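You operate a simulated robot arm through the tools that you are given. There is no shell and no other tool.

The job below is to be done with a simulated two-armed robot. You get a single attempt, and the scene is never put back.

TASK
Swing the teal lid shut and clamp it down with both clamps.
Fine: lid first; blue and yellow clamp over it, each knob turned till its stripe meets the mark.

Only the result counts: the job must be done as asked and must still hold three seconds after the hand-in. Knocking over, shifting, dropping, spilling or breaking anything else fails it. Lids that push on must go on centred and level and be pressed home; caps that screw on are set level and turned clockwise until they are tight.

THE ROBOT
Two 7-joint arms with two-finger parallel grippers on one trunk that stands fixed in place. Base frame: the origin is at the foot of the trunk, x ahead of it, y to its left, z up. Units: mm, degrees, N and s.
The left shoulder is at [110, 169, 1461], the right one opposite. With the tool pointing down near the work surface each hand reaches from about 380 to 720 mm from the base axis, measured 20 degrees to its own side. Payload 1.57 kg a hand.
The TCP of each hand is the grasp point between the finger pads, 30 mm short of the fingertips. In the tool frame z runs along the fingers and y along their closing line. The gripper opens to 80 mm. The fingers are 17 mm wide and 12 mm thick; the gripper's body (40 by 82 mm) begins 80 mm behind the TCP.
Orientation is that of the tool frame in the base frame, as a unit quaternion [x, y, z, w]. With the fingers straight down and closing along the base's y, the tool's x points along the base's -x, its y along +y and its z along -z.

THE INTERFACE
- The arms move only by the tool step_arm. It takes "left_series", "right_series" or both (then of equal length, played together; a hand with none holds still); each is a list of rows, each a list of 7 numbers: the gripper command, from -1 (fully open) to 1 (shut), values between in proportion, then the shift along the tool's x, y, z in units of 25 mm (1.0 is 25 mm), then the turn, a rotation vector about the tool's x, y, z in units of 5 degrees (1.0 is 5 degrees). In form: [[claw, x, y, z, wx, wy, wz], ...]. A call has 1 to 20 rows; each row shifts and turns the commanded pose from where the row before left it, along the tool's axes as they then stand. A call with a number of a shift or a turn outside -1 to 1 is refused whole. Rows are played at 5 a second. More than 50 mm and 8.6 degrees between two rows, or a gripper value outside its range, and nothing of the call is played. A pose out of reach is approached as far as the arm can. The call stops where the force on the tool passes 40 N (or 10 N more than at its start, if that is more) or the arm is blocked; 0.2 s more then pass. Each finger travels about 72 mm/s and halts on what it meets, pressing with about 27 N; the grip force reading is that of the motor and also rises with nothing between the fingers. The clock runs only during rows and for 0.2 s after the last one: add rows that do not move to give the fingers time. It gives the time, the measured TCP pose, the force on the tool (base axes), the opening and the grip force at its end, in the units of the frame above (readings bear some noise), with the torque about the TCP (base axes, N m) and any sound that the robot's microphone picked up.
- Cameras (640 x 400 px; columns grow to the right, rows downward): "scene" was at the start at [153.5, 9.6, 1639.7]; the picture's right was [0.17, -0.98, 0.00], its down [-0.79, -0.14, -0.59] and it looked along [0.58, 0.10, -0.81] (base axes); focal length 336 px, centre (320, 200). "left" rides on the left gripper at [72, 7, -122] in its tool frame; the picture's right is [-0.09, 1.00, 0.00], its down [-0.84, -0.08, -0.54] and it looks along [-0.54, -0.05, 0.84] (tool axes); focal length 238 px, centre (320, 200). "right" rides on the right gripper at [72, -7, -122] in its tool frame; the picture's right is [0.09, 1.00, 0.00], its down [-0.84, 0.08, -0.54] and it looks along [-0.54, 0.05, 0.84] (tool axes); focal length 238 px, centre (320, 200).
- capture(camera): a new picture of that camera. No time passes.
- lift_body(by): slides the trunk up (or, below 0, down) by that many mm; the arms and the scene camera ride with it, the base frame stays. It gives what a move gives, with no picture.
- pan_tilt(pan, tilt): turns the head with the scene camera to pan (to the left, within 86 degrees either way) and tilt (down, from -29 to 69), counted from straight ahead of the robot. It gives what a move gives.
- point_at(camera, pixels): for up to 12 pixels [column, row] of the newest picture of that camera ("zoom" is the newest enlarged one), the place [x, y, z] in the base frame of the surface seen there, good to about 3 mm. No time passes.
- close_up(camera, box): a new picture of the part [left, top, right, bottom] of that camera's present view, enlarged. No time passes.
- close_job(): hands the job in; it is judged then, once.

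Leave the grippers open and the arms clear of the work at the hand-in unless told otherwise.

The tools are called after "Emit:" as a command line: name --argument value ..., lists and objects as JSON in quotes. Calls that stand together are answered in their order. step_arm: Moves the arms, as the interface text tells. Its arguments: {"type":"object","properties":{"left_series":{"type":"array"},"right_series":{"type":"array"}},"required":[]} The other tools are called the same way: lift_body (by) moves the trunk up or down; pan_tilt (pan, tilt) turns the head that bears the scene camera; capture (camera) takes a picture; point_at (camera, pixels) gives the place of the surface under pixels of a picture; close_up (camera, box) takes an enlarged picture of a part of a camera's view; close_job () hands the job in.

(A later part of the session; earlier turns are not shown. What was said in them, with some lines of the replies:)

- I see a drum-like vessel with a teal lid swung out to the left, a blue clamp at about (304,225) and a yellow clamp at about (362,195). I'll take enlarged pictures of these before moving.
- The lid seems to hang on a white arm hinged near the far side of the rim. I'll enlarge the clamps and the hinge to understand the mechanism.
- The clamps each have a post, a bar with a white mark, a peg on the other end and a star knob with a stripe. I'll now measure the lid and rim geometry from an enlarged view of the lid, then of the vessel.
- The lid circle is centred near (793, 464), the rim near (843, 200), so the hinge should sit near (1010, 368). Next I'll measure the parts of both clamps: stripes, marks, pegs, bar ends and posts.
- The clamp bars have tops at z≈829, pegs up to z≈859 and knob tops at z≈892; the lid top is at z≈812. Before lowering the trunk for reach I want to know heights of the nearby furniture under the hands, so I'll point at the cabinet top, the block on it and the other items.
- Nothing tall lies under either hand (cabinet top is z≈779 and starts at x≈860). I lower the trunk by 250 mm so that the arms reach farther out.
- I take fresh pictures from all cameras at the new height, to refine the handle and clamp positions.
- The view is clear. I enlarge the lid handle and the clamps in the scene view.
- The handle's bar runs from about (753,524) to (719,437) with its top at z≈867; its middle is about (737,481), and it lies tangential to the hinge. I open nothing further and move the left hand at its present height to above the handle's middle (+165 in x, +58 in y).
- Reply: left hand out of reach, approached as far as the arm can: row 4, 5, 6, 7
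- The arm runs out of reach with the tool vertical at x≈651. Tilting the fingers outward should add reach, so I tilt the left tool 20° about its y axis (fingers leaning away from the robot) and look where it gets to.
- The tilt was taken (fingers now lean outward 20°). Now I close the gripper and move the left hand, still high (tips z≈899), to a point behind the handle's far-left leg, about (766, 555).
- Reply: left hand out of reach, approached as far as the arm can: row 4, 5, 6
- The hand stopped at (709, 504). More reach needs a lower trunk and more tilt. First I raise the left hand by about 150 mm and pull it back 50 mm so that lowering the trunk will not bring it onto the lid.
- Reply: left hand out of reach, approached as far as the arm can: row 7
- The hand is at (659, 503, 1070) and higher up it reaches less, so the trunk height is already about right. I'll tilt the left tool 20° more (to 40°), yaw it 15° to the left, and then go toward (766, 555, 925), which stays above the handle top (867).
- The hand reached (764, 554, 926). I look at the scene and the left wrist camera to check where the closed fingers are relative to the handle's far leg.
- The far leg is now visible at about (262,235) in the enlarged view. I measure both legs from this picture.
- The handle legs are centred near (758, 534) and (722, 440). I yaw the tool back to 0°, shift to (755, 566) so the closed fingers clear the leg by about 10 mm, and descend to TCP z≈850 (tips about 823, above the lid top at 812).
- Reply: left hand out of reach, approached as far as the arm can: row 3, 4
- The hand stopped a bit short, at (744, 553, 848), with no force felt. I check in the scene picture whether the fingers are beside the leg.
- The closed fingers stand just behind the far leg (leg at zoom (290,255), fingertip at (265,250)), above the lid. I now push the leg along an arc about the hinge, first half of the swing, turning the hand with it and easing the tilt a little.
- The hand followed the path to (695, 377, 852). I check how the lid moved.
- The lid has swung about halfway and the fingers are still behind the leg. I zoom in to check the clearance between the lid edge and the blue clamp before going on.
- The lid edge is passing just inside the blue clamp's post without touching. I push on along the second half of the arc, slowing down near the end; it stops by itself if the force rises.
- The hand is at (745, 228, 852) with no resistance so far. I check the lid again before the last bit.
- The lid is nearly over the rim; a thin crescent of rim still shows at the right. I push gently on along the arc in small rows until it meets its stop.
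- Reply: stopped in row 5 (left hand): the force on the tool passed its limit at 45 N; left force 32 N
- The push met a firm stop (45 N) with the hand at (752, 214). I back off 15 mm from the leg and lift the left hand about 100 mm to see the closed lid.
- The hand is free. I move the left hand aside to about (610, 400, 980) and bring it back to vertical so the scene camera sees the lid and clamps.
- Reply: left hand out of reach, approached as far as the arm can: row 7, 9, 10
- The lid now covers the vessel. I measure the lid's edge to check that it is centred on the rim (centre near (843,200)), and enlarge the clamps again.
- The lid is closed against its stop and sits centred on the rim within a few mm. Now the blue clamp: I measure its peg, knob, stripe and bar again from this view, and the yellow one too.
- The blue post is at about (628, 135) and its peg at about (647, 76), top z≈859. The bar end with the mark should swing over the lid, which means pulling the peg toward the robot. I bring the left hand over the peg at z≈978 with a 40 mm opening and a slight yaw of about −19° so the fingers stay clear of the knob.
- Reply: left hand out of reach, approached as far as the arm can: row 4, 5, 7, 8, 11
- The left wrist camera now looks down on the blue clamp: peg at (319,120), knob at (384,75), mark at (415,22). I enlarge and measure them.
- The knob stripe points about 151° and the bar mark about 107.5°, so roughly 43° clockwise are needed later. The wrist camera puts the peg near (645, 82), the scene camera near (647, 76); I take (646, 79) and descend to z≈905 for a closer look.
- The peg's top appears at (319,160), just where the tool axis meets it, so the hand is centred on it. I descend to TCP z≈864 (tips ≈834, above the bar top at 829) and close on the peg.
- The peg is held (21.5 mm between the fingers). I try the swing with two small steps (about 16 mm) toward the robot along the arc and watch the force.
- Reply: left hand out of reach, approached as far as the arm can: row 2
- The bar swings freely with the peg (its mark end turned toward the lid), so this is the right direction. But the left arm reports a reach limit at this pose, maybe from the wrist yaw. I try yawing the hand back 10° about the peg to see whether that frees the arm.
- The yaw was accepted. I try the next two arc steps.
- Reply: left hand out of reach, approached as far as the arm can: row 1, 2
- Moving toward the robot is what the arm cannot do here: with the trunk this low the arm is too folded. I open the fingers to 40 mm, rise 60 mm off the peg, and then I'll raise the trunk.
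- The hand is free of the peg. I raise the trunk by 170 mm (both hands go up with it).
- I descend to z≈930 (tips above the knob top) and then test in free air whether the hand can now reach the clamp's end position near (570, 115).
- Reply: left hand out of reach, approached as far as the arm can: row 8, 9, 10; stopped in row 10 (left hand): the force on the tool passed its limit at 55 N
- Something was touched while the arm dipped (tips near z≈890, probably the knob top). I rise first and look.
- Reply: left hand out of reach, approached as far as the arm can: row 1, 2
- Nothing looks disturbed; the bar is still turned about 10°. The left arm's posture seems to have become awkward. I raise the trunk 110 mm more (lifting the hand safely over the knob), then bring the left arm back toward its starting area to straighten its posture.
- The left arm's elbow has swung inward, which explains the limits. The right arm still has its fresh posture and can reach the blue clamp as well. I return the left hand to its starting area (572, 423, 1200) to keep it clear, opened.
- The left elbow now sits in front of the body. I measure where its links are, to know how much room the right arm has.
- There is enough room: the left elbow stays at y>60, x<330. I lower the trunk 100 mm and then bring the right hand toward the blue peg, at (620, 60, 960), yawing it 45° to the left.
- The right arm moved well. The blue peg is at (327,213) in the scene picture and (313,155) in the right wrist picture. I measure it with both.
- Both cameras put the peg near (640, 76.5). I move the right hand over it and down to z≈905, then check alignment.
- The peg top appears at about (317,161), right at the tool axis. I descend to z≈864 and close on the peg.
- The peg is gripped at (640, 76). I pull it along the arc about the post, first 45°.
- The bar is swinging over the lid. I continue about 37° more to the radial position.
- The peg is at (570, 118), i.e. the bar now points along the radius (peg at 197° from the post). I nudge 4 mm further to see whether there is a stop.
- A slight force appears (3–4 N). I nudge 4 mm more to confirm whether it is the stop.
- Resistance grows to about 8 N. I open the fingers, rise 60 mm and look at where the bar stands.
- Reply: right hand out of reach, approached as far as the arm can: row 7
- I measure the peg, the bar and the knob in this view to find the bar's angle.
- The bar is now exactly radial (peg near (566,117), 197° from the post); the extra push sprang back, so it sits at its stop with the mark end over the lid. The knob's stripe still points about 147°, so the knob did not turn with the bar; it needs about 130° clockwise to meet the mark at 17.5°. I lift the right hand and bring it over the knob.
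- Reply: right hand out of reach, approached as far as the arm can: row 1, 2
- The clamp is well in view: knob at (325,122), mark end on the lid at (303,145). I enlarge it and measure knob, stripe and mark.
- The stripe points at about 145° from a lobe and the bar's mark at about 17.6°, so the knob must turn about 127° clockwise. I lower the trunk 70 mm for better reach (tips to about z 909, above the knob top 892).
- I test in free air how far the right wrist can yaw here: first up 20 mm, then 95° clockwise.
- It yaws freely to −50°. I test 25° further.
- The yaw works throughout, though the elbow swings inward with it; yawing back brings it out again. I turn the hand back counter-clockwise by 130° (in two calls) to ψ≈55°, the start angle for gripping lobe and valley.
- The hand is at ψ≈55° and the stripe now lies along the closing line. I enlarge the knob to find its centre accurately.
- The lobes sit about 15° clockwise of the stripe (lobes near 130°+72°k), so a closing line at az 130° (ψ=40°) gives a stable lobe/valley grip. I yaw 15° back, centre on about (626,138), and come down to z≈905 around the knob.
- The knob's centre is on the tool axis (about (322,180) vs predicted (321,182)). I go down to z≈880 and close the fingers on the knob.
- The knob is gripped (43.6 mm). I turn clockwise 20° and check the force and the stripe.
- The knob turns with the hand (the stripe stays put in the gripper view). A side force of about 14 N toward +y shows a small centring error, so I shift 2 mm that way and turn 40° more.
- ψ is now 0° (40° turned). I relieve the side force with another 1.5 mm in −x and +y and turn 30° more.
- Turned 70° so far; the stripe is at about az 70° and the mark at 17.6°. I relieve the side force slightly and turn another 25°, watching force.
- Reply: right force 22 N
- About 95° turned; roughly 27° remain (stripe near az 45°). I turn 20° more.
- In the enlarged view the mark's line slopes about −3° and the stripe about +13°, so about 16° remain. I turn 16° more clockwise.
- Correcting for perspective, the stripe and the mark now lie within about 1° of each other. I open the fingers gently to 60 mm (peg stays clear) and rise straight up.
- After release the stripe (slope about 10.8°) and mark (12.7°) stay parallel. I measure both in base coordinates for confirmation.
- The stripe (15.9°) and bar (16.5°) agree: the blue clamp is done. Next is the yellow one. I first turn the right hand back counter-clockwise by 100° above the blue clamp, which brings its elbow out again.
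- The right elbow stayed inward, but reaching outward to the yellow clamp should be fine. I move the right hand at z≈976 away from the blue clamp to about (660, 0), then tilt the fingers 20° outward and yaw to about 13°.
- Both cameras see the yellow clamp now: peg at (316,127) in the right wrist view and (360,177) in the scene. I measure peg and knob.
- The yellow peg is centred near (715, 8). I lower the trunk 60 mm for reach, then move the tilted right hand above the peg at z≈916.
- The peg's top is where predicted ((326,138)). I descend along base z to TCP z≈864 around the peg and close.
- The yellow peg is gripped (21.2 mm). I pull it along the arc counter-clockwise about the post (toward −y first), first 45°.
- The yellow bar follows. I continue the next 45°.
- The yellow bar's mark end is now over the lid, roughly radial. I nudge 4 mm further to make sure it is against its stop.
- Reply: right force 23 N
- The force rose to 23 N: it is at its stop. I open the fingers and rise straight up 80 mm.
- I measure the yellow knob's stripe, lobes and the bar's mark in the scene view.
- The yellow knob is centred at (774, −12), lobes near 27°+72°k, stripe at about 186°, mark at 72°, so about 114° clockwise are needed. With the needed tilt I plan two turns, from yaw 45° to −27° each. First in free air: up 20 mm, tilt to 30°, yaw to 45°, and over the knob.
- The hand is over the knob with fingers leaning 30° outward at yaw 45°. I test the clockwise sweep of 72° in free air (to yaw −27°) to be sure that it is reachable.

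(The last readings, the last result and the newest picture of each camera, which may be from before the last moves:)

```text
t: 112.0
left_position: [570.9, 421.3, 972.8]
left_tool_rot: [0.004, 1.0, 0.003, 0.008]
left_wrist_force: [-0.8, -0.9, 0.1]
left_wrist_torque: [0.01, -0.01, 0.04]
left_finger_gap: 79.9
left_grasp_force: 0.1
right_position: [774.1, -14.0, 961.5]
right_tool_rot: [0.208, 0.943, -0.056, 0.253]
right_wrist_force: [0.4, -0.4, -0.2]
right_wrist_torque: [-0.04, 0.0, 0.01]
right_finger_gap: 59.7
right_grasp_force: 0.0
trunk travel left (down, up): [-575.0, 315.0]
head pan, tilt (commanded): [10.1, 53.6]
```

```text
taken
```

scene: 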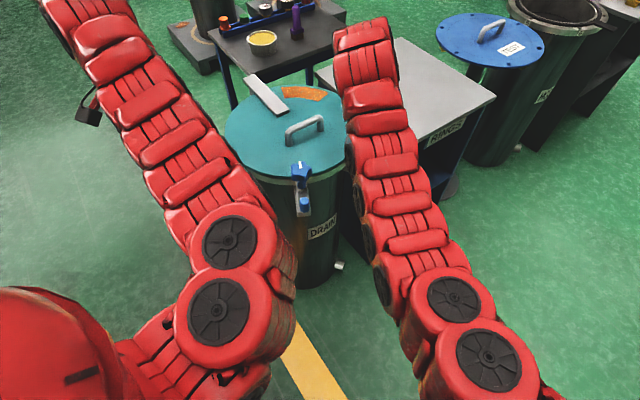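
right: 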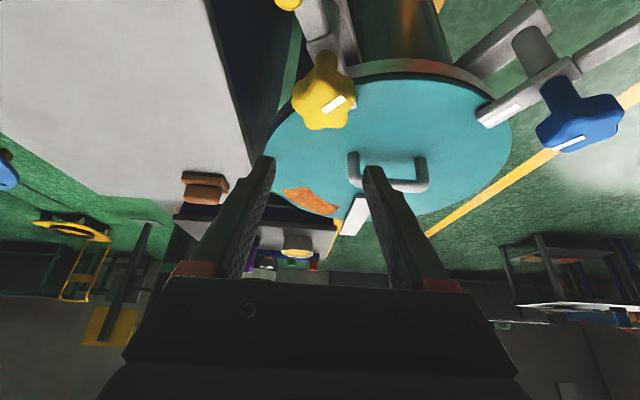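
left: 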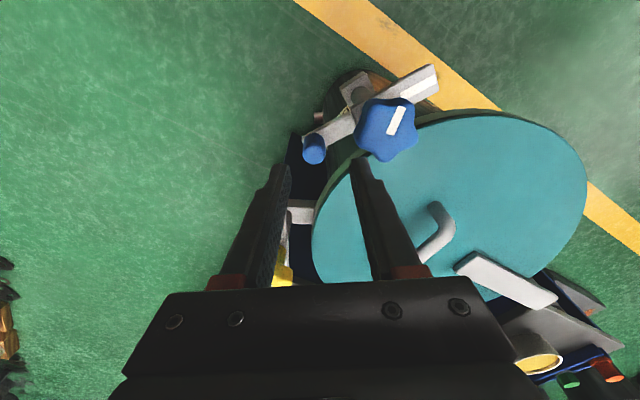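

The sweep is reachable. I turn back to yaw 45°, then check alignment again.

Emit:
step_arm --right_series '[[-0.5, 0, 0, 0, -0.5, 0, -0.866], [-0.5, 0, 0, 0, -0.5, 0, -0.866], [-0.5, 0, 0, 0, -0.5, 0, -0.866], [-0.5, 0, 0, 0, -0.5, 0, -0.866], [-0.5, 0, 0, 0, -0.5, 0, -0.866], [-0.5, 0, 0, 0, -0.5, 0, -0.866], [-0.5, 0, 0, 0, -0.5, 0, -0.866], [-0.5, 0, 0, 0, -0.5, 0, -0.866], [-0.5, 0, 0, 0, -0.5, 0, -0.866], [-0.5, 0, 0, 0, -0.5, 0, -0.866], [-0.5, 0, 0, 0, -0.5, 0, -0.866], [-0.5, 0, 0, 0, -0.5, 0, -0.866], [-0.5, 0, 0, 0, -0.5, 0, -0.866], [-0.5, 0, 0, 0, -0.5, 0, -0.866], [-0.5, 0, 0, 0, 0, 0, 0]]'

Emit:
capture --camera "right"

Emit:
close_up --camera "right" --box '[260, 30, 400, 150]'

Emit:
close_up --camera "scene" --box '[325, 70, 445, 170]'

```text
t: 115.2
left_position: [570.0, 420.6, 972.6]
left_tool_rot: [0.003, 1.0, 0.003, 0.01]
left_wrist_force: [-1.4, -0.1, 0.1]
left_wrist_torque: [0.0, -0.02, 0.01]
left_finger_gap: 80.1
left_grasp_force: 0.0
right_position: [772.6, -12.3, 961.5]
right_tool_rot: [-0.371, 0.892, 0.099, 0.238]
right_wrist_force: [0.8, -0.5, 0.0]
right_wrist_torque: [0.01, 0.0, 0.01]
right_finger_gap: 60.3
right_grasp_force: 0.1
trunk travel left (down, up): [-575.0, 315.0]
head pan, tilt (commanded): [10.1, 53.6]
```

```text
taken
```

right: 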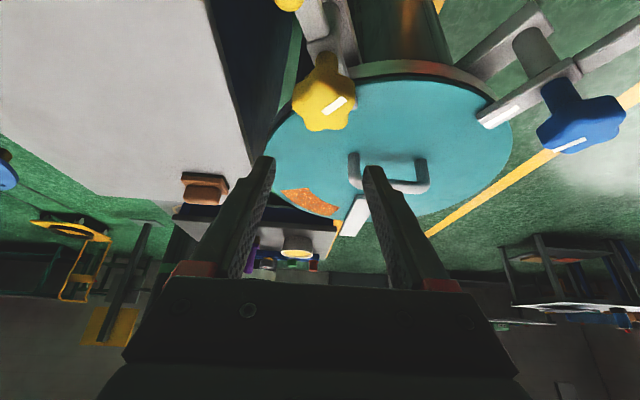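

```text
3.33 times, centred on (330, 90) of right
```

zoom: 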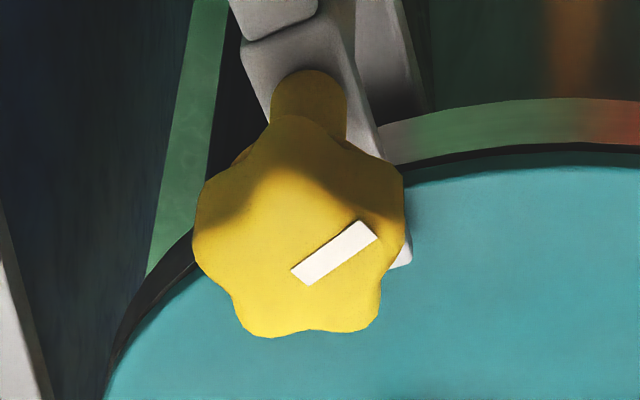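

```text
4.00 times, centred on (385, 120) of scene
```

zoom: 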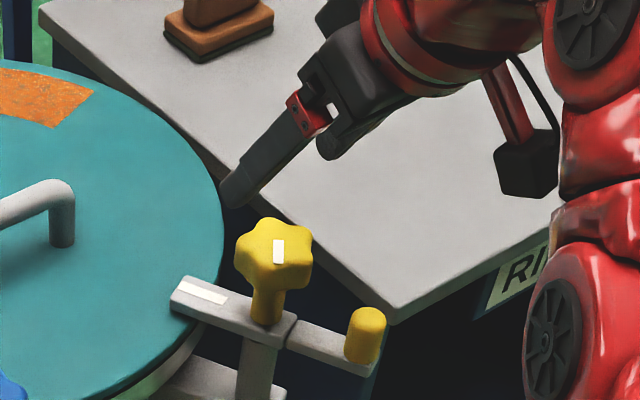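

The knob's top centre is where predicted ((324,109)). I descend straight down to TCP z≈877 with the fingers 60 mm apart around the knob, then close.

Emit:
step_arm --right_series '[[-0.5, 0.41, -0.008, 0.733, 0, 0, 0], [-0.5, 0.41, -0.008, 0.733, 0, 0, 0], [-0.5, 0.41, -0.008, 0.733, 0, 0, 0], [-0.5, 0.41, -0.008, 0.733, 0, 0, 0], [-0.5, 0, 0, 0, 0, 0, 0]]'

Emit:
capture --camera "right"

Emit:
close_up --camera "scene" --box '[325, 90, 425, 170]'

```text
t: 116.4
left_position: [570.6, 420.1, 973.7]
left_tool_rot: [0.005, 1.0, 0.003, 0.01]
left_wrist_force: [-0.5, -0.7, 0.2]
left_wrist_torque: [-0.02, 0.01, 0.03]
left_finger_gap: 80.2
left_grasp_force: 0.1
right_position: [775.1, -14.0, 879.4]
right_tool_rot: [-0.37, 0.892, 0.098, 0.239]
right_wrist_force: [-0.1, 1.0, 0.1]
right_wrist_torque: [0.0, 0.0, 0.02]
right_finger_gap: 59.9
right_grasp_force: 0.0
trunk travel left (down, up): [-575.0, 315.0]
head pan, tilt (commanded): [10.1, 53.6]
```

```text
taken
```

right: 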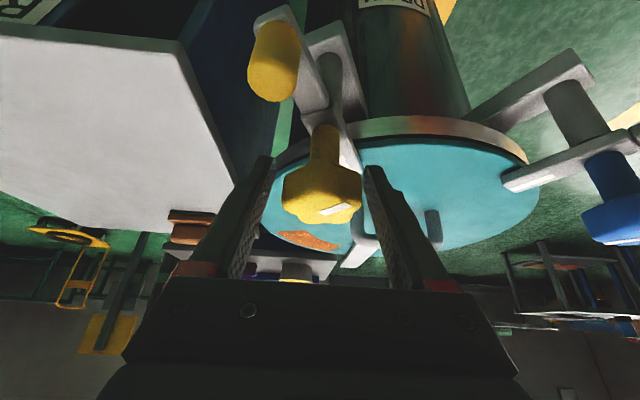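

```text
5.00 times, centred on (375, 130) of scene
```

zoom: 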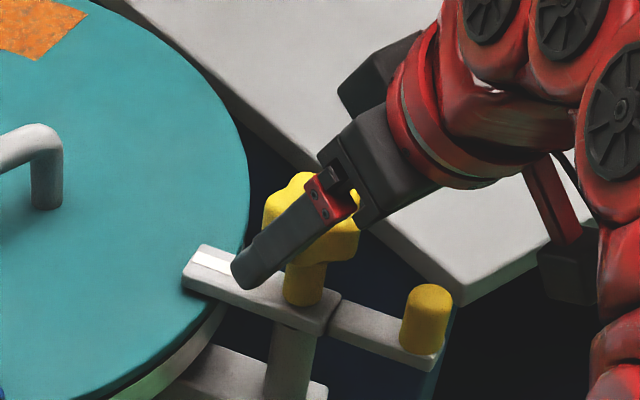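

The fingers are on both sides of the yellow knob. I close on it.

Emit:
step_arm --right_series '[[1, 0, 0, 0, 0, 0, 0], [1, 0, 0, 0, 0, 0, 0], [1, 0, 0, 0, 0, 0, 0], [1, 0, 0, 0, 0, 0, 0]]'

Emit:
capture --camera "right"

```text
t: 117.4
left_position: [568.5, 422.4, 973.9]
left_tool_rot: [0.003, 1.0, 0.002, 0.01]
left_wrist_force: [0.3, 0.3, -0.2]
left_wrist_torque: [0.0, 0.02, 0.02]
left_finger_gap: 79.9
left_grasp_force: 0.0
right_position: [773.3, -12.3, 878.6]
right_tool_rot: [-0.372, 0.892, 0.1, 0.239]
right_wrist_force: [-8.6, 7.5, -4.9]
right_wrist_torque: [0.13, -0.82, 0.04]
right_finger_gap: 44.7
right_grasp_force: 44.9
trunk travel left (down, up): [-575.0, 315.0]
head pan, tilt (commanded): [10.1, 53.6]
```

```text
taken
```

right: 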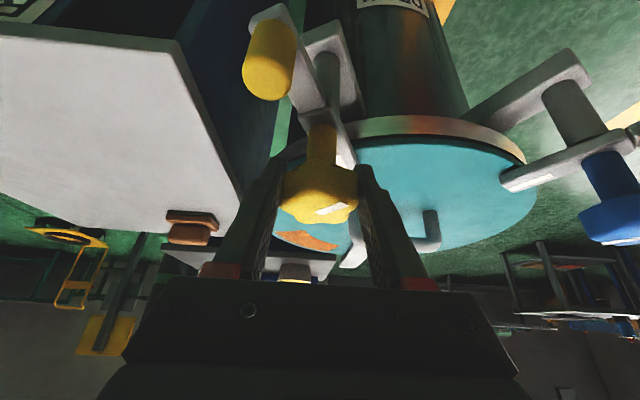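

Gripped (44.7 mm). I relieve the small side force (1.5 mm along the closing line) and turn clockwise 20°.

Emit:
step_arm --right_series '[[1, 0, 0.06, 0, 0, 0, 0], [1, 0, 0, 0, 0.5, 0, 0.866], [1, 0, 0, 0, 0.5, 0, 0.866], [1, 0, 0, 0, 0.5, 0, 0.866], [1, 0, 0, 0, 0.5, 0, 0.866], [1, 0, 0, 0, 0, 0, 0]]'

Emit:
capture --camera "right"

```text
t: 118.8
left_position: [568.7, 421.2, 972.6]
left_tool_rot: [0.004, 1.0, 0.002, 0.01]
left_wrist_force: [-0.3, -0.4, 0.2]
left_wrist_torque: [0.01, -0.01, 0.03]
left_finger_gap: 80.0
left_grasp_force: 0.1
right_position: [772.6, -10.7, 878.1]
right_tool_rot: [-0.211, 0.943, 0.057, 0.252]
right_wrist_force: [-6.9, 9.7, -3.5]
right_wrist_torque: [-0.19, -0.68, 0.07]
right_finger_gap: 43.7
right_grasp_force: 45.0
trunk travel left (down, up): [-575.0, 315.0]
head pan, tilt (commanded): [10.1, 53.6]
```

```text
taken
```

right: 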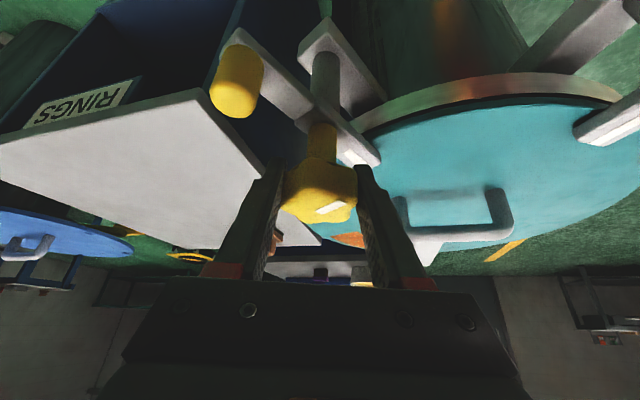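

The knob turns with the hand. I continue 50° more clockwise, with a 1 mm relief.

Emit:
step_arm --right_series '[[1, 0, 0.04, 0, 0.5, 0, 0.866], [1, 0, 0, 0, 0.5, 0, 0.866], [1, 0, 0, 0, 0.5, 0, 0.866], [1, 0, 0, 0, 0.5, 0, 0.866], [1, 0, 0, 0, 0.5, 0, 0.866], [1, 0, 0, 0, 0, 0, 0]]'

Emit:
capture --camera "right"

```text
t: 120.2
left_position: [568.8, 421.7, 972.1]
left_tool_rot: [0.005, 1.0, 0.003, 0.009]
left_wrist_force: [-0.3, 0.3, 0.4]
left_wrist_torque: [0.01, -0.01, 0.01]
left_finger_gap: 79.9
left_grasp_force: 0.0
right_position: [770.7, -8.1, 878.5]
right_tool_rot: [-0.002, 0.966, -0.001, 0.259]
right_wrist_force: [-11.6, 14.5, -3.2]
right_wrist_torque: [0.19, 0.19, 0.05]
right_finger_gap: 44.0
right_grasp_force: 45.4
trunk travel left (down, up): [-575.0, 315.0]
head pan, tilt (commanded): [10.1, 53.6]
```

```text
taken
```

right: 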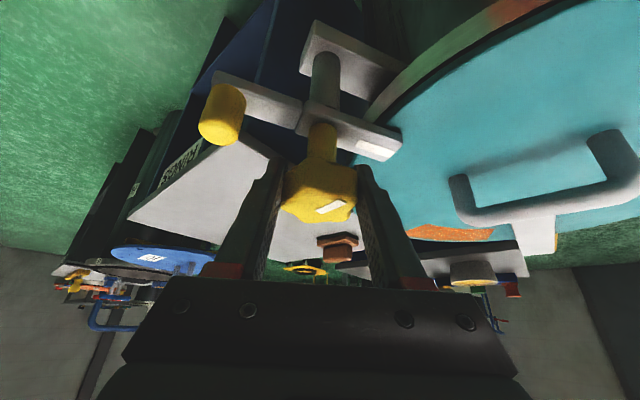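

A side force of about 18 N has built up, so I follow it with a 4–5 mm shift (toward −x,+y) and continue the turn by 27°, drifting slightly with the knob.

Emit:
step_arm --right_series '[[1, 0.08, 0.13, -0.046, 0, 0, 0], [1, 0, 0.024, 0, 0.5, 0, 0.866], [1, 0, 0.024, 0, 0.5, 0, 0.866], [1, 0, 0.024, 0, 0.5, 0, 0.866], [1, 0, 0.024, 0, 0.5, 0, 0.866], [1, 0, 0.024, 0, 0.5, 0, 0.866], [1, 0, 0, 0, 0, 0, 0]]'

Emit:
capture --camera "right"

Emit:
capture --camera "scene"

```text
t: 121.8
left_position: [571.1, 419.7, 972.5]
left_tool_rot: [0.004, 1.0, 0.004, 0.009]
left_wrist_force: [0.9, 0.2, -0.1]
left_wrist_torque: [-0.02, 0.01, 0.02]
left_finger_gap: 80.0
left_grasp_force: 0.1
right_position: [772.6, -6.3, 878.4]
right_tool_rot: [0.209, 0.942, -0.057, 0.254]
right_wrist_force: [13.7, -0.6, 12.4]
right_wrist_torque: [-0.27, 0.45, -0.02]
right_finger_gap: 43.8
right_grasp_force: 45.2
trunk travel left (down, up): [-575.0, 315.0]
head pan, tilt (commanded): [10.1, 53.6]
```

```text
taken
```

right: 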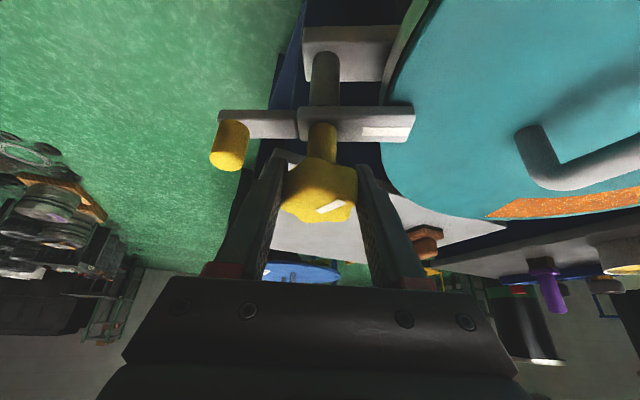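

```text
taken
```

scene: 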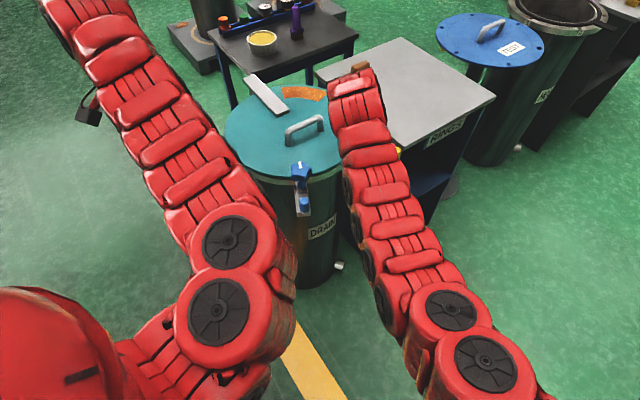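

About 70° turned; roughly 44° remain. I relieve the side force, open the fingers to 54 mm and rise 80 mm to regrip.

Emit:
step_arm --right_series '[[1, -0.128, 0.042, -0.041, 0, 0, 0], [1, 0, 0, 0, 0, 0, 0], [-0.35, 0, 0, 0, 0, 0, 0], [-0.35, 0, 0, 0, 0, 0, 0], [-0.35, -0.4, 0, -0.693, 0, 0, 0], [-0.35, -0.4, 0, -0.693, 0, 0, 0], [-0.35, -0.4, 0, -0.693, 0, 0, 0], [-0.35, -0.4, 0, -0.693, 0, 0, 0], [-0.35, 0, 0, 0, 0, 0, 0]]'

Emit:
capture --camera "right"

```text
t: 123.8
left_position: [570.9, 420.0, 972.9]
left_tool_rot: [0.005, 1.0, 0.003, 0.009]
left_wrist_force: [0.1, 0.9, -0.4]
left_wrist_torque: [-0.01, -0.01, 0.0]
left_finger_gap: 80.2
left_grasp_force: 0.0
right_position: [773.1, -4.7, 962.1]
right_tool_rot: [0.208, 0.944, -0.056, 0.252]
right_wrist_force: [-0.3, -0.4, -0.2]
right_wrist_torque: [-0.02, 0.01, -0.01]
right_finger_gap: 54.0
right_grasp_force: 0.1
trunk travel left (down, up): [-575.0, 315.0]
head pan, tilt (commanded): [10.1, 53.6]
```

```text
taken
```

right: 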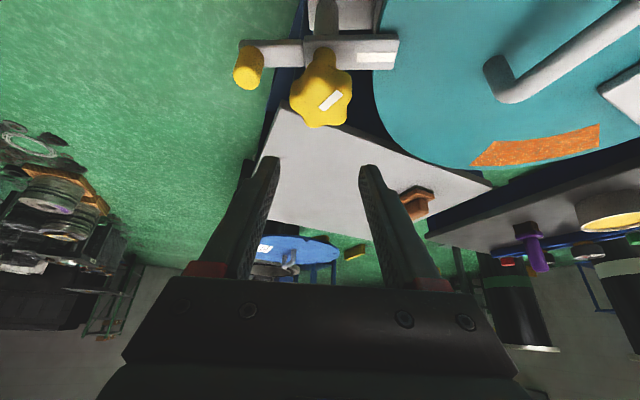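

The hand is up. I enlarge and measure the yellow stripe and mark.

Emit:
close_up --camera "right" --box '[220, 10, 420, 140]'

Emit:
point_at --camera "right" --pixels '[[323, 108], [341, 93], [332, 100], [362, 58], [392, 57], [246, 74], [321, 72], [345, 85], [345, 118], [312, 124], [296, 100]]'

```text
3.08 times, centred on (320, 75) of right
```

zoom: 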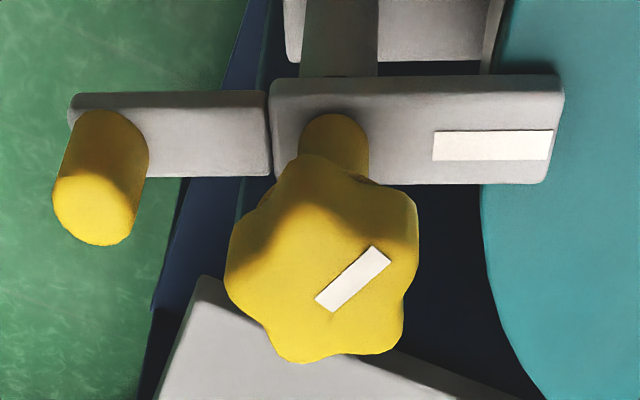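

```text
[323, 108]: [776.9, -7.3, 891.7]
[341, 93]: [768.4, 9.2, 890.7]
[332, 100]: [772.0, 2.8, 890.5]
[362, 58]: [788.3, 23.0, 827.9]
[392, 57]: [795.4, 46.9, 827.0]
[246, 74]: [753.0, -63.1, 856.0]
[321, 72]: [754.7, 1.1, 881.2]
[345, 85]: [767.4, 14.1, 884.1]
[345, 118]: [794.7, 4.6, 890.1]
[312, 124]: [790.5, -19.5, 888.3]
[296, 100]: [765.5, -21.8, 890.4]
```

The stripe is at 117° and the mark at 73°, so 44–45° remain. I yaw back 70° to 45° above the knob and recentre on (777, −7.5), as the wrist camera shows it.

Emit:
step_arm --right_series '[[-0.5, 0, 0, 0, -0.5, 0, -0.866], [-0.5, 0, 0, 0, -0.5, 0, -0.866], [-0.5, 0, 0, 0, -0.5, 0, -0.866], [-0.5, 0, 0, 0, -0.5, 0, -0.866], [-0.5, 0, 0, 0, -0.5, 0, -0.866], [-0.5, 0, 0, 0, -0.5, 0, -0.866], [-0.5, 0, 0, 0, -0.5, 0, -0.866], [-0.5, 0, 0, 0, -0.5, 0, -0.866], [-0.5, 0, 0, 0, -0.5, 0, -0.866], [-0.5, 0, 0, 0, -0.5, 0, -0.866], [-0.5, 0, 0, 0, -0.5, 0, -0.866], [-0.5, 0, 0, 0, -0.5, 0, -0.866], [-0.5, 0, 0, 0, -0.5, 0, -0.866], [-0.5, 0, 0, 0, -0.5, 0, -0.866], [-0.5, -0.027, -0.19, 0.016, 0, 0, 0], [-0.5, 0, 0, 0, 0, 0, 0]]'

Emit:
capture --camera "right"

Emit:
close_up --camera "scene" --box '[325, 80, 425, 170]'

```text
t: 127.2
left_position: [571.2, 421.3, 972.9]
left_tool_rot: [0.004, 1.0, 0.004, 0.01]
left_wrist_force: [-0.9, 0.6, 0.5]
left_wrist_torque: [0.01, 0.02, 0.04]
left_finger_gap: 80.0
left_grasp_force: 0.0
right_position: [778.1, -7.5, 960.7]
right_tool_rot: [-0.371, 0.892, 0.101, 0.239]
right_wrist_force: [0.2, 0.3, 0.1]
right_wrist_torque: [-0.03, 0.0, -0.02]
right_finger_gap: 59.9
right_grasp_force: 0.0
trunk travel left (down, up): [-575.0, 315.0]
head pan, tilt (commanded): [10.1, 53.6]
```

```text
taken
```

right: 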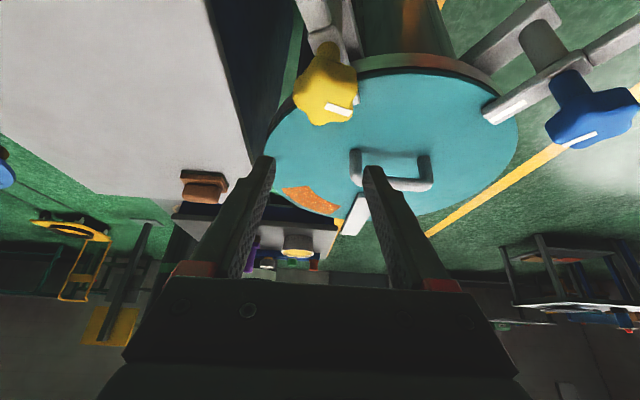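

```text
4.44 times, centred on (375, 125) of scene
```

zoom: 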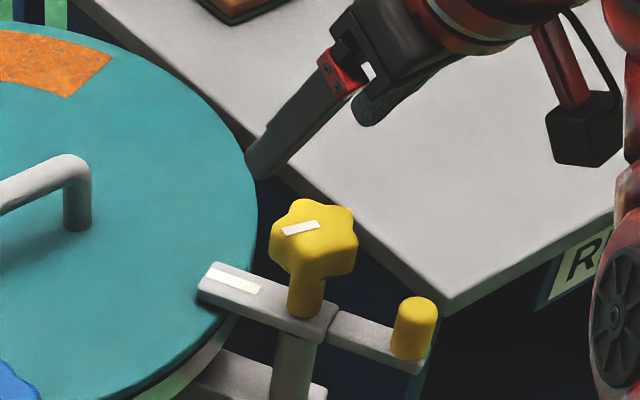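

Centred. I descend around the knob again to z≈878 and close on it.

Emit:
step_arm --right_series '[[-0.5, 0.427, 0, 0.712, 0, 0, 0], [-0.5, 0.427, 0, 0.712, 0, 0, 0], [-0.5, 0.427, 0, 0.712, 0, 0, 0], [-0.5, 0.427, 0, 0.712, 0, 0, 0], [-0.5, 0, 0, 0, 0, 0, 0], [1, 0, 0, 0, 0, 0, 0], [1, 0, 0, 0, 0, 0, 0], [1, 0, 0, 0, 0, 0, 0], [1, 0, 0, 0, 0, 0, 0]]'

Emit:
capture --camera "right"

```text
t: 129.2
left_position: [569.5, 421.1, 972.3]
left_tool_rot: [0.005, 1.0, 0.004, 0.01]
left_wrist_force: [0.2, -0.4, 0.2]
left_wrist_torque: [0.0, 0.03, 0.0]
left_finger_gap: 79.8
left_grasp_force: 0.0
right_position: [776.4, -8.5, 877.7]
right_tool_rot: [-0.372, 0.892, 0.099, 0.239]
right_wrist_force: [-1.9, 0.8, 0.3]
right_wrist_torque: [0.21, -0.18, -0.02]
right_finger_gap: 43.8
right_grasp_force: 44.5
trunk travel left (down, up): [-575.0, 315.0]
head pan, tilt (commanded): [10.1, 53.6]
```

```text
taken
```

right: 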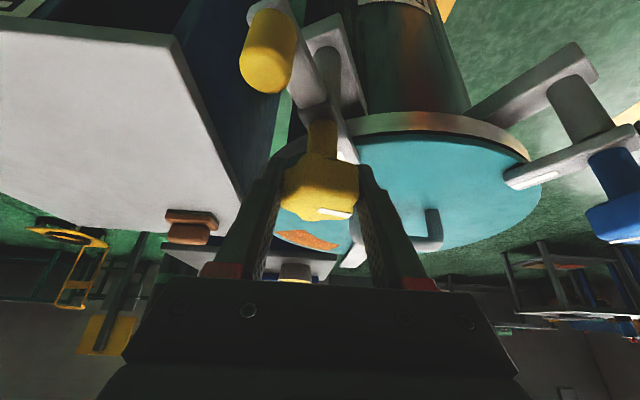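

Gripped centrally with almost no side force. I turn the knob clockwise 44.5°.

Emit:
step_arm --right_series '[[1, 0, 0, 0, 0.5, 0, 0.866], [1, 0, 0, 0, 0.5, 0, 0.866], [1, 0, 0, 0, 0.5, 0, 0.866], [1, 0, 0, 0, 0.5, 0, 0.866], [1, 0, 0, 0, 0.5, 0, 0.866], [1, 0, 0, 0, 0.5, 0, 0.866], [1, 0, 0, 0, 0.5, 0, 0.866], [1, 0, 0, 0, 0.5, 0, 0.866], [1, 0, 0, 0, 0.45, 0, 0.78], [1, 0, 0, 0, 0, 0, 0]]'

Emit:
capture --camera "right"

Emit:
close_up --camera "right" --box '[200, 60, 430, 230]'

Emit:
close_up --camera "scene" --box '[325, 80, 425, 170]'

```text
t: 131.4
left_position: [570.5, 421.1, 972.3]
left_tool_rot: [0.004, 1.0, 0.003, 0.009]
left_wrist_force: [0.1, 0.7, 0.6]
left_wrist_torque: [-0.01, -0.01, 0.0]
left_finger_gap: 80.2
left_grasp_force: 0.0
right_position: [777.0, -6.6, 878.5]
right_tool_rot: [-0.006, 0.966, 0.002, 0.26]
right_wrist_force: [0.2, 3.2, 2.1]
right_wrist_torque: [0.07, -1.13, 0.01]
right_finger_gap: 43.4
right_grasp_force: 44.7
trunk travel left (down, up): [-575.0, 315.0]
head pan, tilt (commanded): [10.1, 53.6]
```

```text
taken
```

right: 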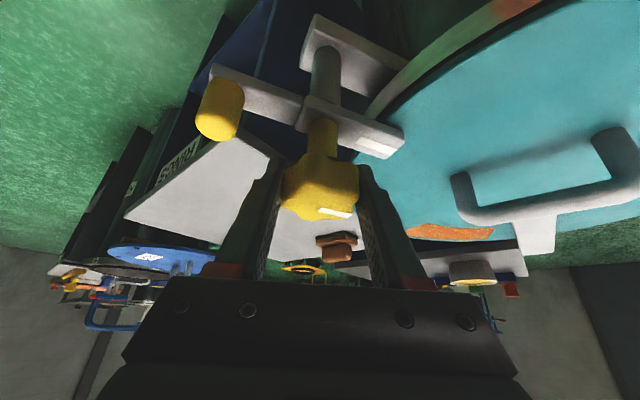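

```text
2.35 times, centred on (315, 145) of right
```

zoom: 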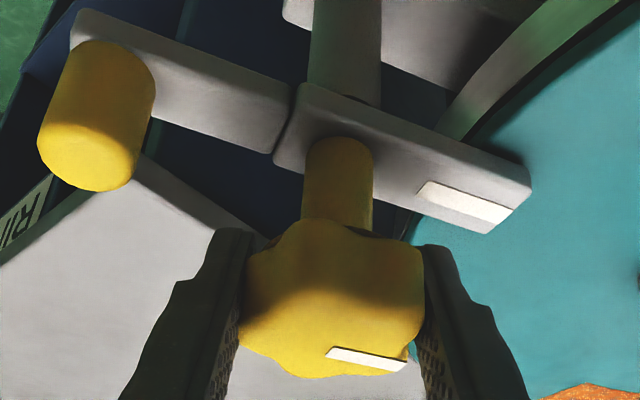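

```text
4.44 times, centred on (375, 125) of scene
```

zoom: 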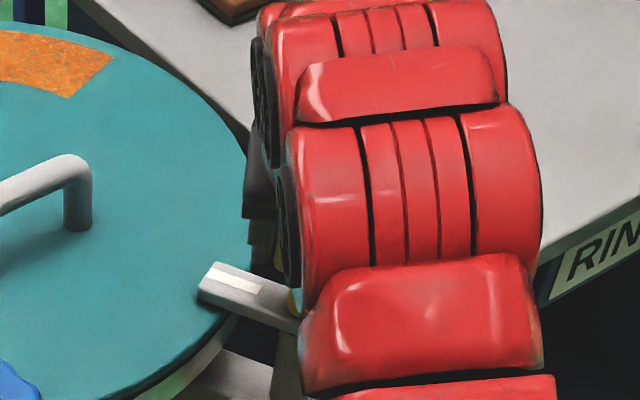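

The stripe should now match the mark. I open to 54 mm, rise 80 mm and check.

Emit:
step_arm --right_series '[[-0.35, 0, 0, 0, 0, 0, 0], [-0.35, 0, 0, 0, 0, 0, 0], [-0.35, 0, 0, 0, 0, 0, 0], [-0.35, -0.4, 0, -0.693, 0, 0, 0], [-0.35, -0.4, 0, -0.693, 0, 0, 0], [-0.35, -0.4, 0, -0.693, 0, 0, 0], [-0.35, -0.4, 0, -0.693, 0, 0, 0], [-0.35, 0, 0, 0, 0, 0, 0]]'

Emit:
capture --camera "right"

Emit:
close_up --camera "right" --box '[200, 20, 430, 150]'

```text
t: 133.2
left_position: [569.8, 420.6, 972.9]
left_tool_rot: [0.005, 1.0, 0.003, 0.008]
left_wrist_force: [-0.5, 0.3, -0.3]
left_wrist_torque: [0.03, -0.02, 0.0]
left_finger_gap: 80.0
left_grasp_force: 0.1
right_position: [776.5, -8.9, 956.3]
right_tool_rot: [-0.006, 0.966, 0.001, 0.259]
right_wrist_force: [-0.4, -0.4, 0.3]
right_wrist_torque: [-0.03, 0.01, 0.01]
right_finger_gap: 53.8
right_grasp_force: 0.0
trunk travel left (down, up): [-575.0, 315.0]
head pan, tilt (commanded): [10.1, 53.6]
```

```text
taken
```

right: 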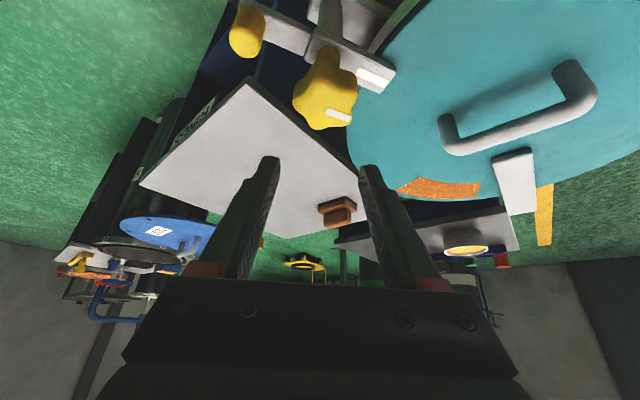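

```text
2.78 times, centred on (315, 85) of right
```

zoom: 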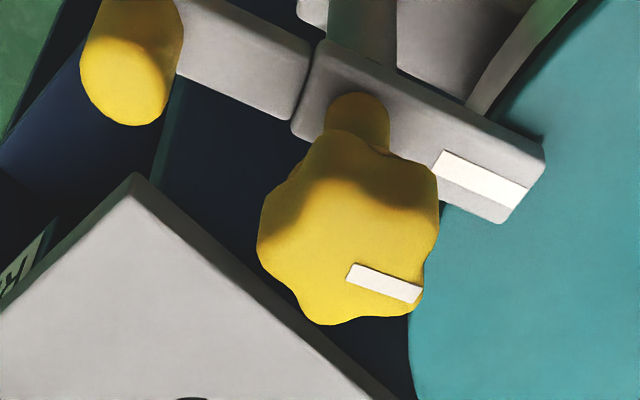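

I measure stripe and mark in this view, and move on to confirm with the scene camera afterwards.

Emit:
point_at --camera "zoom" --pixels '[[352, 273], [385, 283], [416, 293], [442, 165], [480, 180], [520, 197], [125, 90], [330, 195], [425, 175], [430, 240], [330, 318], [265, 245]]'

```text
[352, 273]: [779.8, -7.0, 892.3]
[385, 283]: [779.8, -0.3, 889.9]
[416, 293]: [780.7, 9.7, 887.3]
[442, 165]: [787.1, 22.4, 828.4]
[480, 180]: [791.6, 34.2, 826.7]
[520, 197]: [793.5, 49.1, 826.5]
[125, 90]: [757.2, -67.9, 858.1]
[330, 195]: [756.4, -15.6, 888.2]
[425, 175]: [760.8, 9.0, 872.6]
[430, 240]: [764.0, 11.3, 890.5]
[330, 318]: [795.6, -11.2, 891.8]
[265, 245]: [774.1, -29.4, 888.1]
```

Projecting the pixels through the camera model, the stripe lies at about 74° and the mark at 73°. I move the right hand up and back toward (656, −139, 1016) to confirm with the scene camera.

Emit:
step_arm --right_series '[[-0.35, 0.502, -0.857, -0.752, 0, 0, 0], [-0.35, 0.502, -0.857, -0.752, 0, 0, 0], [-0.35, 0.502, -0.857, -0.752, 0, 0, 0], [-0.35, 0.502, -0.857, -0.752, 0, 0, 0], [-1, 0.502, -0.857, -0.752, 0, 0, 0], [-1, 0.502, -0.857, -0.752, 0, 0, 0], [-1, 0, 0, 0, 0, 0, 0]]'

Emit:
capture --camera "scene"

Emit:
close_up --camera "scene" --box '[330, 100, 410, 170]'

Emit:
close_up --camera "scene" --box '[265, 140, 345, 210]'

```text
t: 134.8
left_position: [569.7, 420.9, 973.8]
left_tool_rot: [0.004, 1.0, 0.003, 0.01]
left_wrist_force: [-0.1, 0.5, -0.2]
left_wrist_torque: [-0.01, -0.03, -0.01]
left_finger_gap: 80.2
left_grasp_force: 0.1
right_position: [692.6, -105.2, 998.7]
right_tool_rot: [-0.005, 0.965, 0.0, 0.262]
right_wrist_force: [0.3, 1.2, 0.1]
right_wrist_torque: [0.0, 0.04, 0.0]
right_finger_gap: 79.7
right_grasp_force: 0.0
right hand out of reach, approached as far as the arm can: row 5, 6
trunk travel left (down, up): [-575.0, 315.0]
head pan, tilt (commanded): [10.1, 53.6]
```

```text
taken
```

scene: 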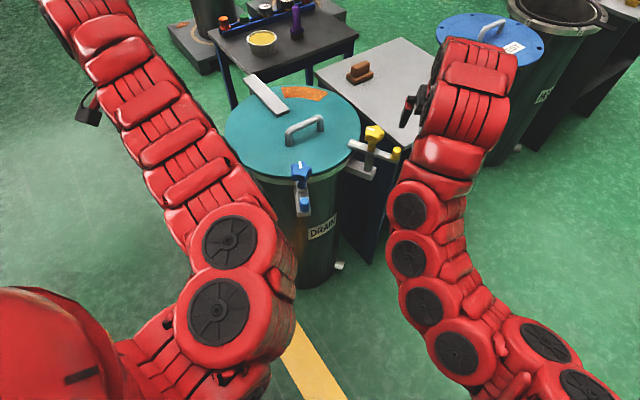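

```text
5.71 times, centred on (370, 135) of scene
```

zoom: 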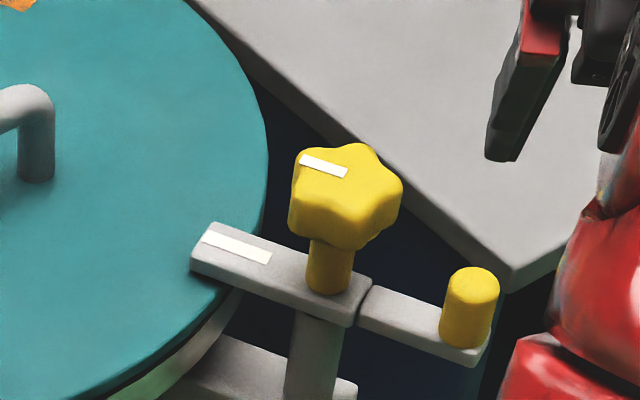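

```text
5.71 times, centred on (305, 175) of scene
```

zoom: 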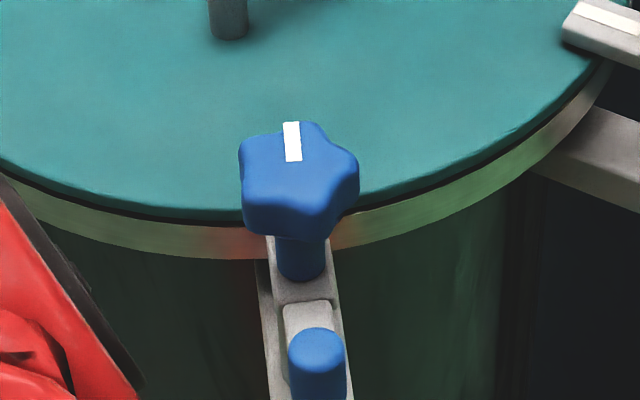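

Both stripes look lined up: yellow stripe ≈76° vs mark ≈75°, blue stripe ≈15° vs mark ≈17°. Finally I re-measure the lid edge in the scene to make sure that it still sits centred and level.

Emit:
close_up --camera "scene" --box '[210, 60, 400, 220]'

Emit:
point_at --camera "scene" --pixels '[[226, 133], [232, 150], [248, 166], [268, 176], [320, 177], [343, 163], [358, 138], [355, 112], [340, 99], [315, 89], [290, 86], [247, 100]]'

Emit:
point_at --camera "scene" --pixels '[[240, 140], [255, 155], [290, 165], [330, 155], [345, 125], [310, 100], [265, 105], [240, 168], [262, 181], [335, 178], [325, 183]]'

```text
2.50 times, centred on (305, 140) of scene
```

zoom: 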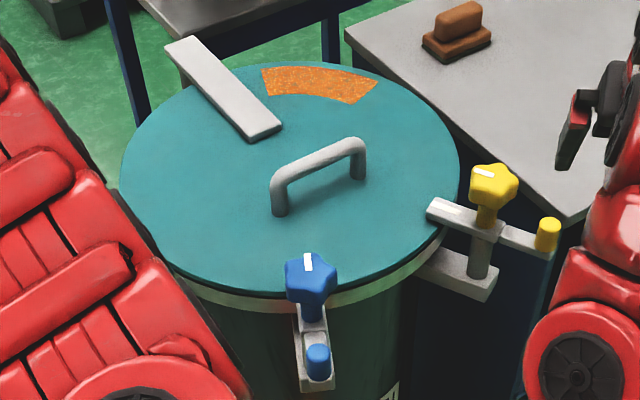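

```text
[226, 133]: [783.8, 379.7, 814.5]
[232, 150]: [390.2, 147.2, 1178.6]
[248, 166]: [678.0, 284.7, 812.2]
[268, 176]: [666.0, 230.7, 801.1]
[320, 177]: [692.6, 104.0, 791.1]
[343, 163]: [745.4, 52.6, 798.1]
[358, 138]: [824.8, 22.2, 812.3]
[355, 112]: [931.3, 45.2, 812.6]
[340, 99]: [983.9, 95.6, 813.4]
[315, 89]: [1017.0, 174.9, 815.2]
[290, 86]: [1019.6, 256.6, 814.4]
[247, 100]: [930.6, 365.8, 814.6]
```

```text
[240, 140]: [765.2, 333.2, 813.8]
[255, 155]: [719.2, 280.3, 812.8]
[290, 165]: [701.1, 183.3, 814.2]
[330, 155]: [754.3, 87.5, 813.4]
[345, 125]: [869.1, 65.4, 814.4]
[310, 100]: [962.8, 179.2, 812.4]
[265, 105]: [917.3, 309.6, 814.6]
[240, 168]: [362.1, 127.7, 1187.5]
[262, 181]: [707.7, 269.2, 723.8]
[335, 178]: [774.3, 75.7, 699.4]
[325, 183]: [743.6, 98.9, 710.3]
```

The lid is level (z≈812–815 all over) and centred, and both clamps stand over it with stripes on their marks. I raise the trunk 200 mm so both open hands are well clear, and take a last look.

Emit:
lift_body --by 200

Emit:
capture --camera "scene"

Emit:
close_up --camera "scene" --box '[230, 120, 400, 250]'

```text
t: 136.9
left_position: [570.1, 421.2, 1172.5]
left_tool_rot: [0.004, 1.0, 0.004, 0.008]
left_wrist_force: [0.0, -0.2, 0.1]
left_wrist_torque: [-0.01, 0.0, 0.06]
left_finger_gap: 79.8
left_grasp_force: 0.0
right_position: [692.5, -103.0, 1199.2]
right_tool_rot: [-0.006, 0.966, 0.001, 0.26]
right_wrist_force: [-0.4, 0.2, 0.6]
right_wrist_torque: [-0.03, 0.0, 0.0]
right_finger_gap: 79.9
right_grasp_force: 0.2
trunk travel left (down, up): [-775.0, 115.0]
head pan, tilt (commanded): [10.1, 53.6]
```

```text
taken
```

scene: 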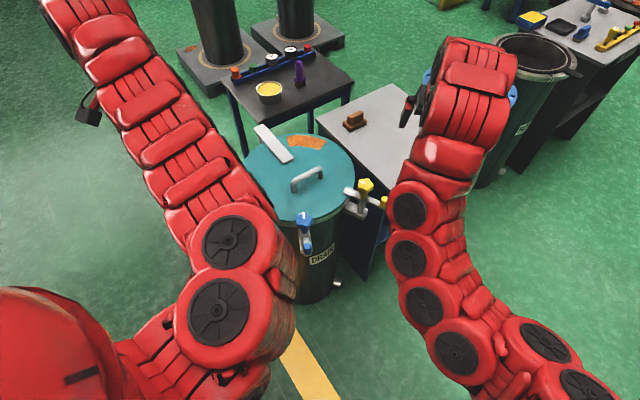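

```text
3.08 times, centred on (315, 185) of scene
```

zoom: 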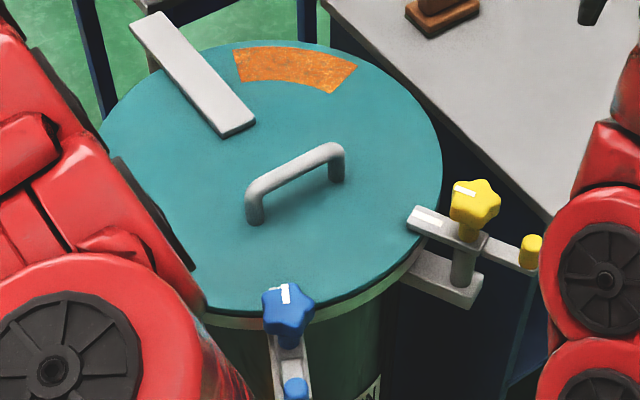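

The lid is shut, both bars lie over its edge, both stripes point along their marks, the hands are open and clear, and nothing else has moved. I hand the job in.

Emit:
close_job

```text
The job is handed in.
```

The teal lid is shut and both clamps are closed over it, and I have handed the job in; no verdict has come back yet.

- **Lid:** I pushed it along its swing until it met a firm stop. It measures level, with its top at about z 812–815 all round, and it sits centred on the rim to within a few millimetres.
- **Blue clamp:** The bar is at its stop over the lid edge. The knob is turned clockwise until the stripe lines up with the mark, within about 2°.
- **Yellow clamp:** The bar is at its stop over the lid edge. The knob was turned clockwise in two grips, and the stripe is within about 1–2° of the mark.

While I was repositioning, the left hand once touched something near the top of the blue knob at about 55 N. I looked right after and again at the end, and nothing appeared shifted or damaged.

At the hand-in both grippers were open and the arms were raised clear of the work.
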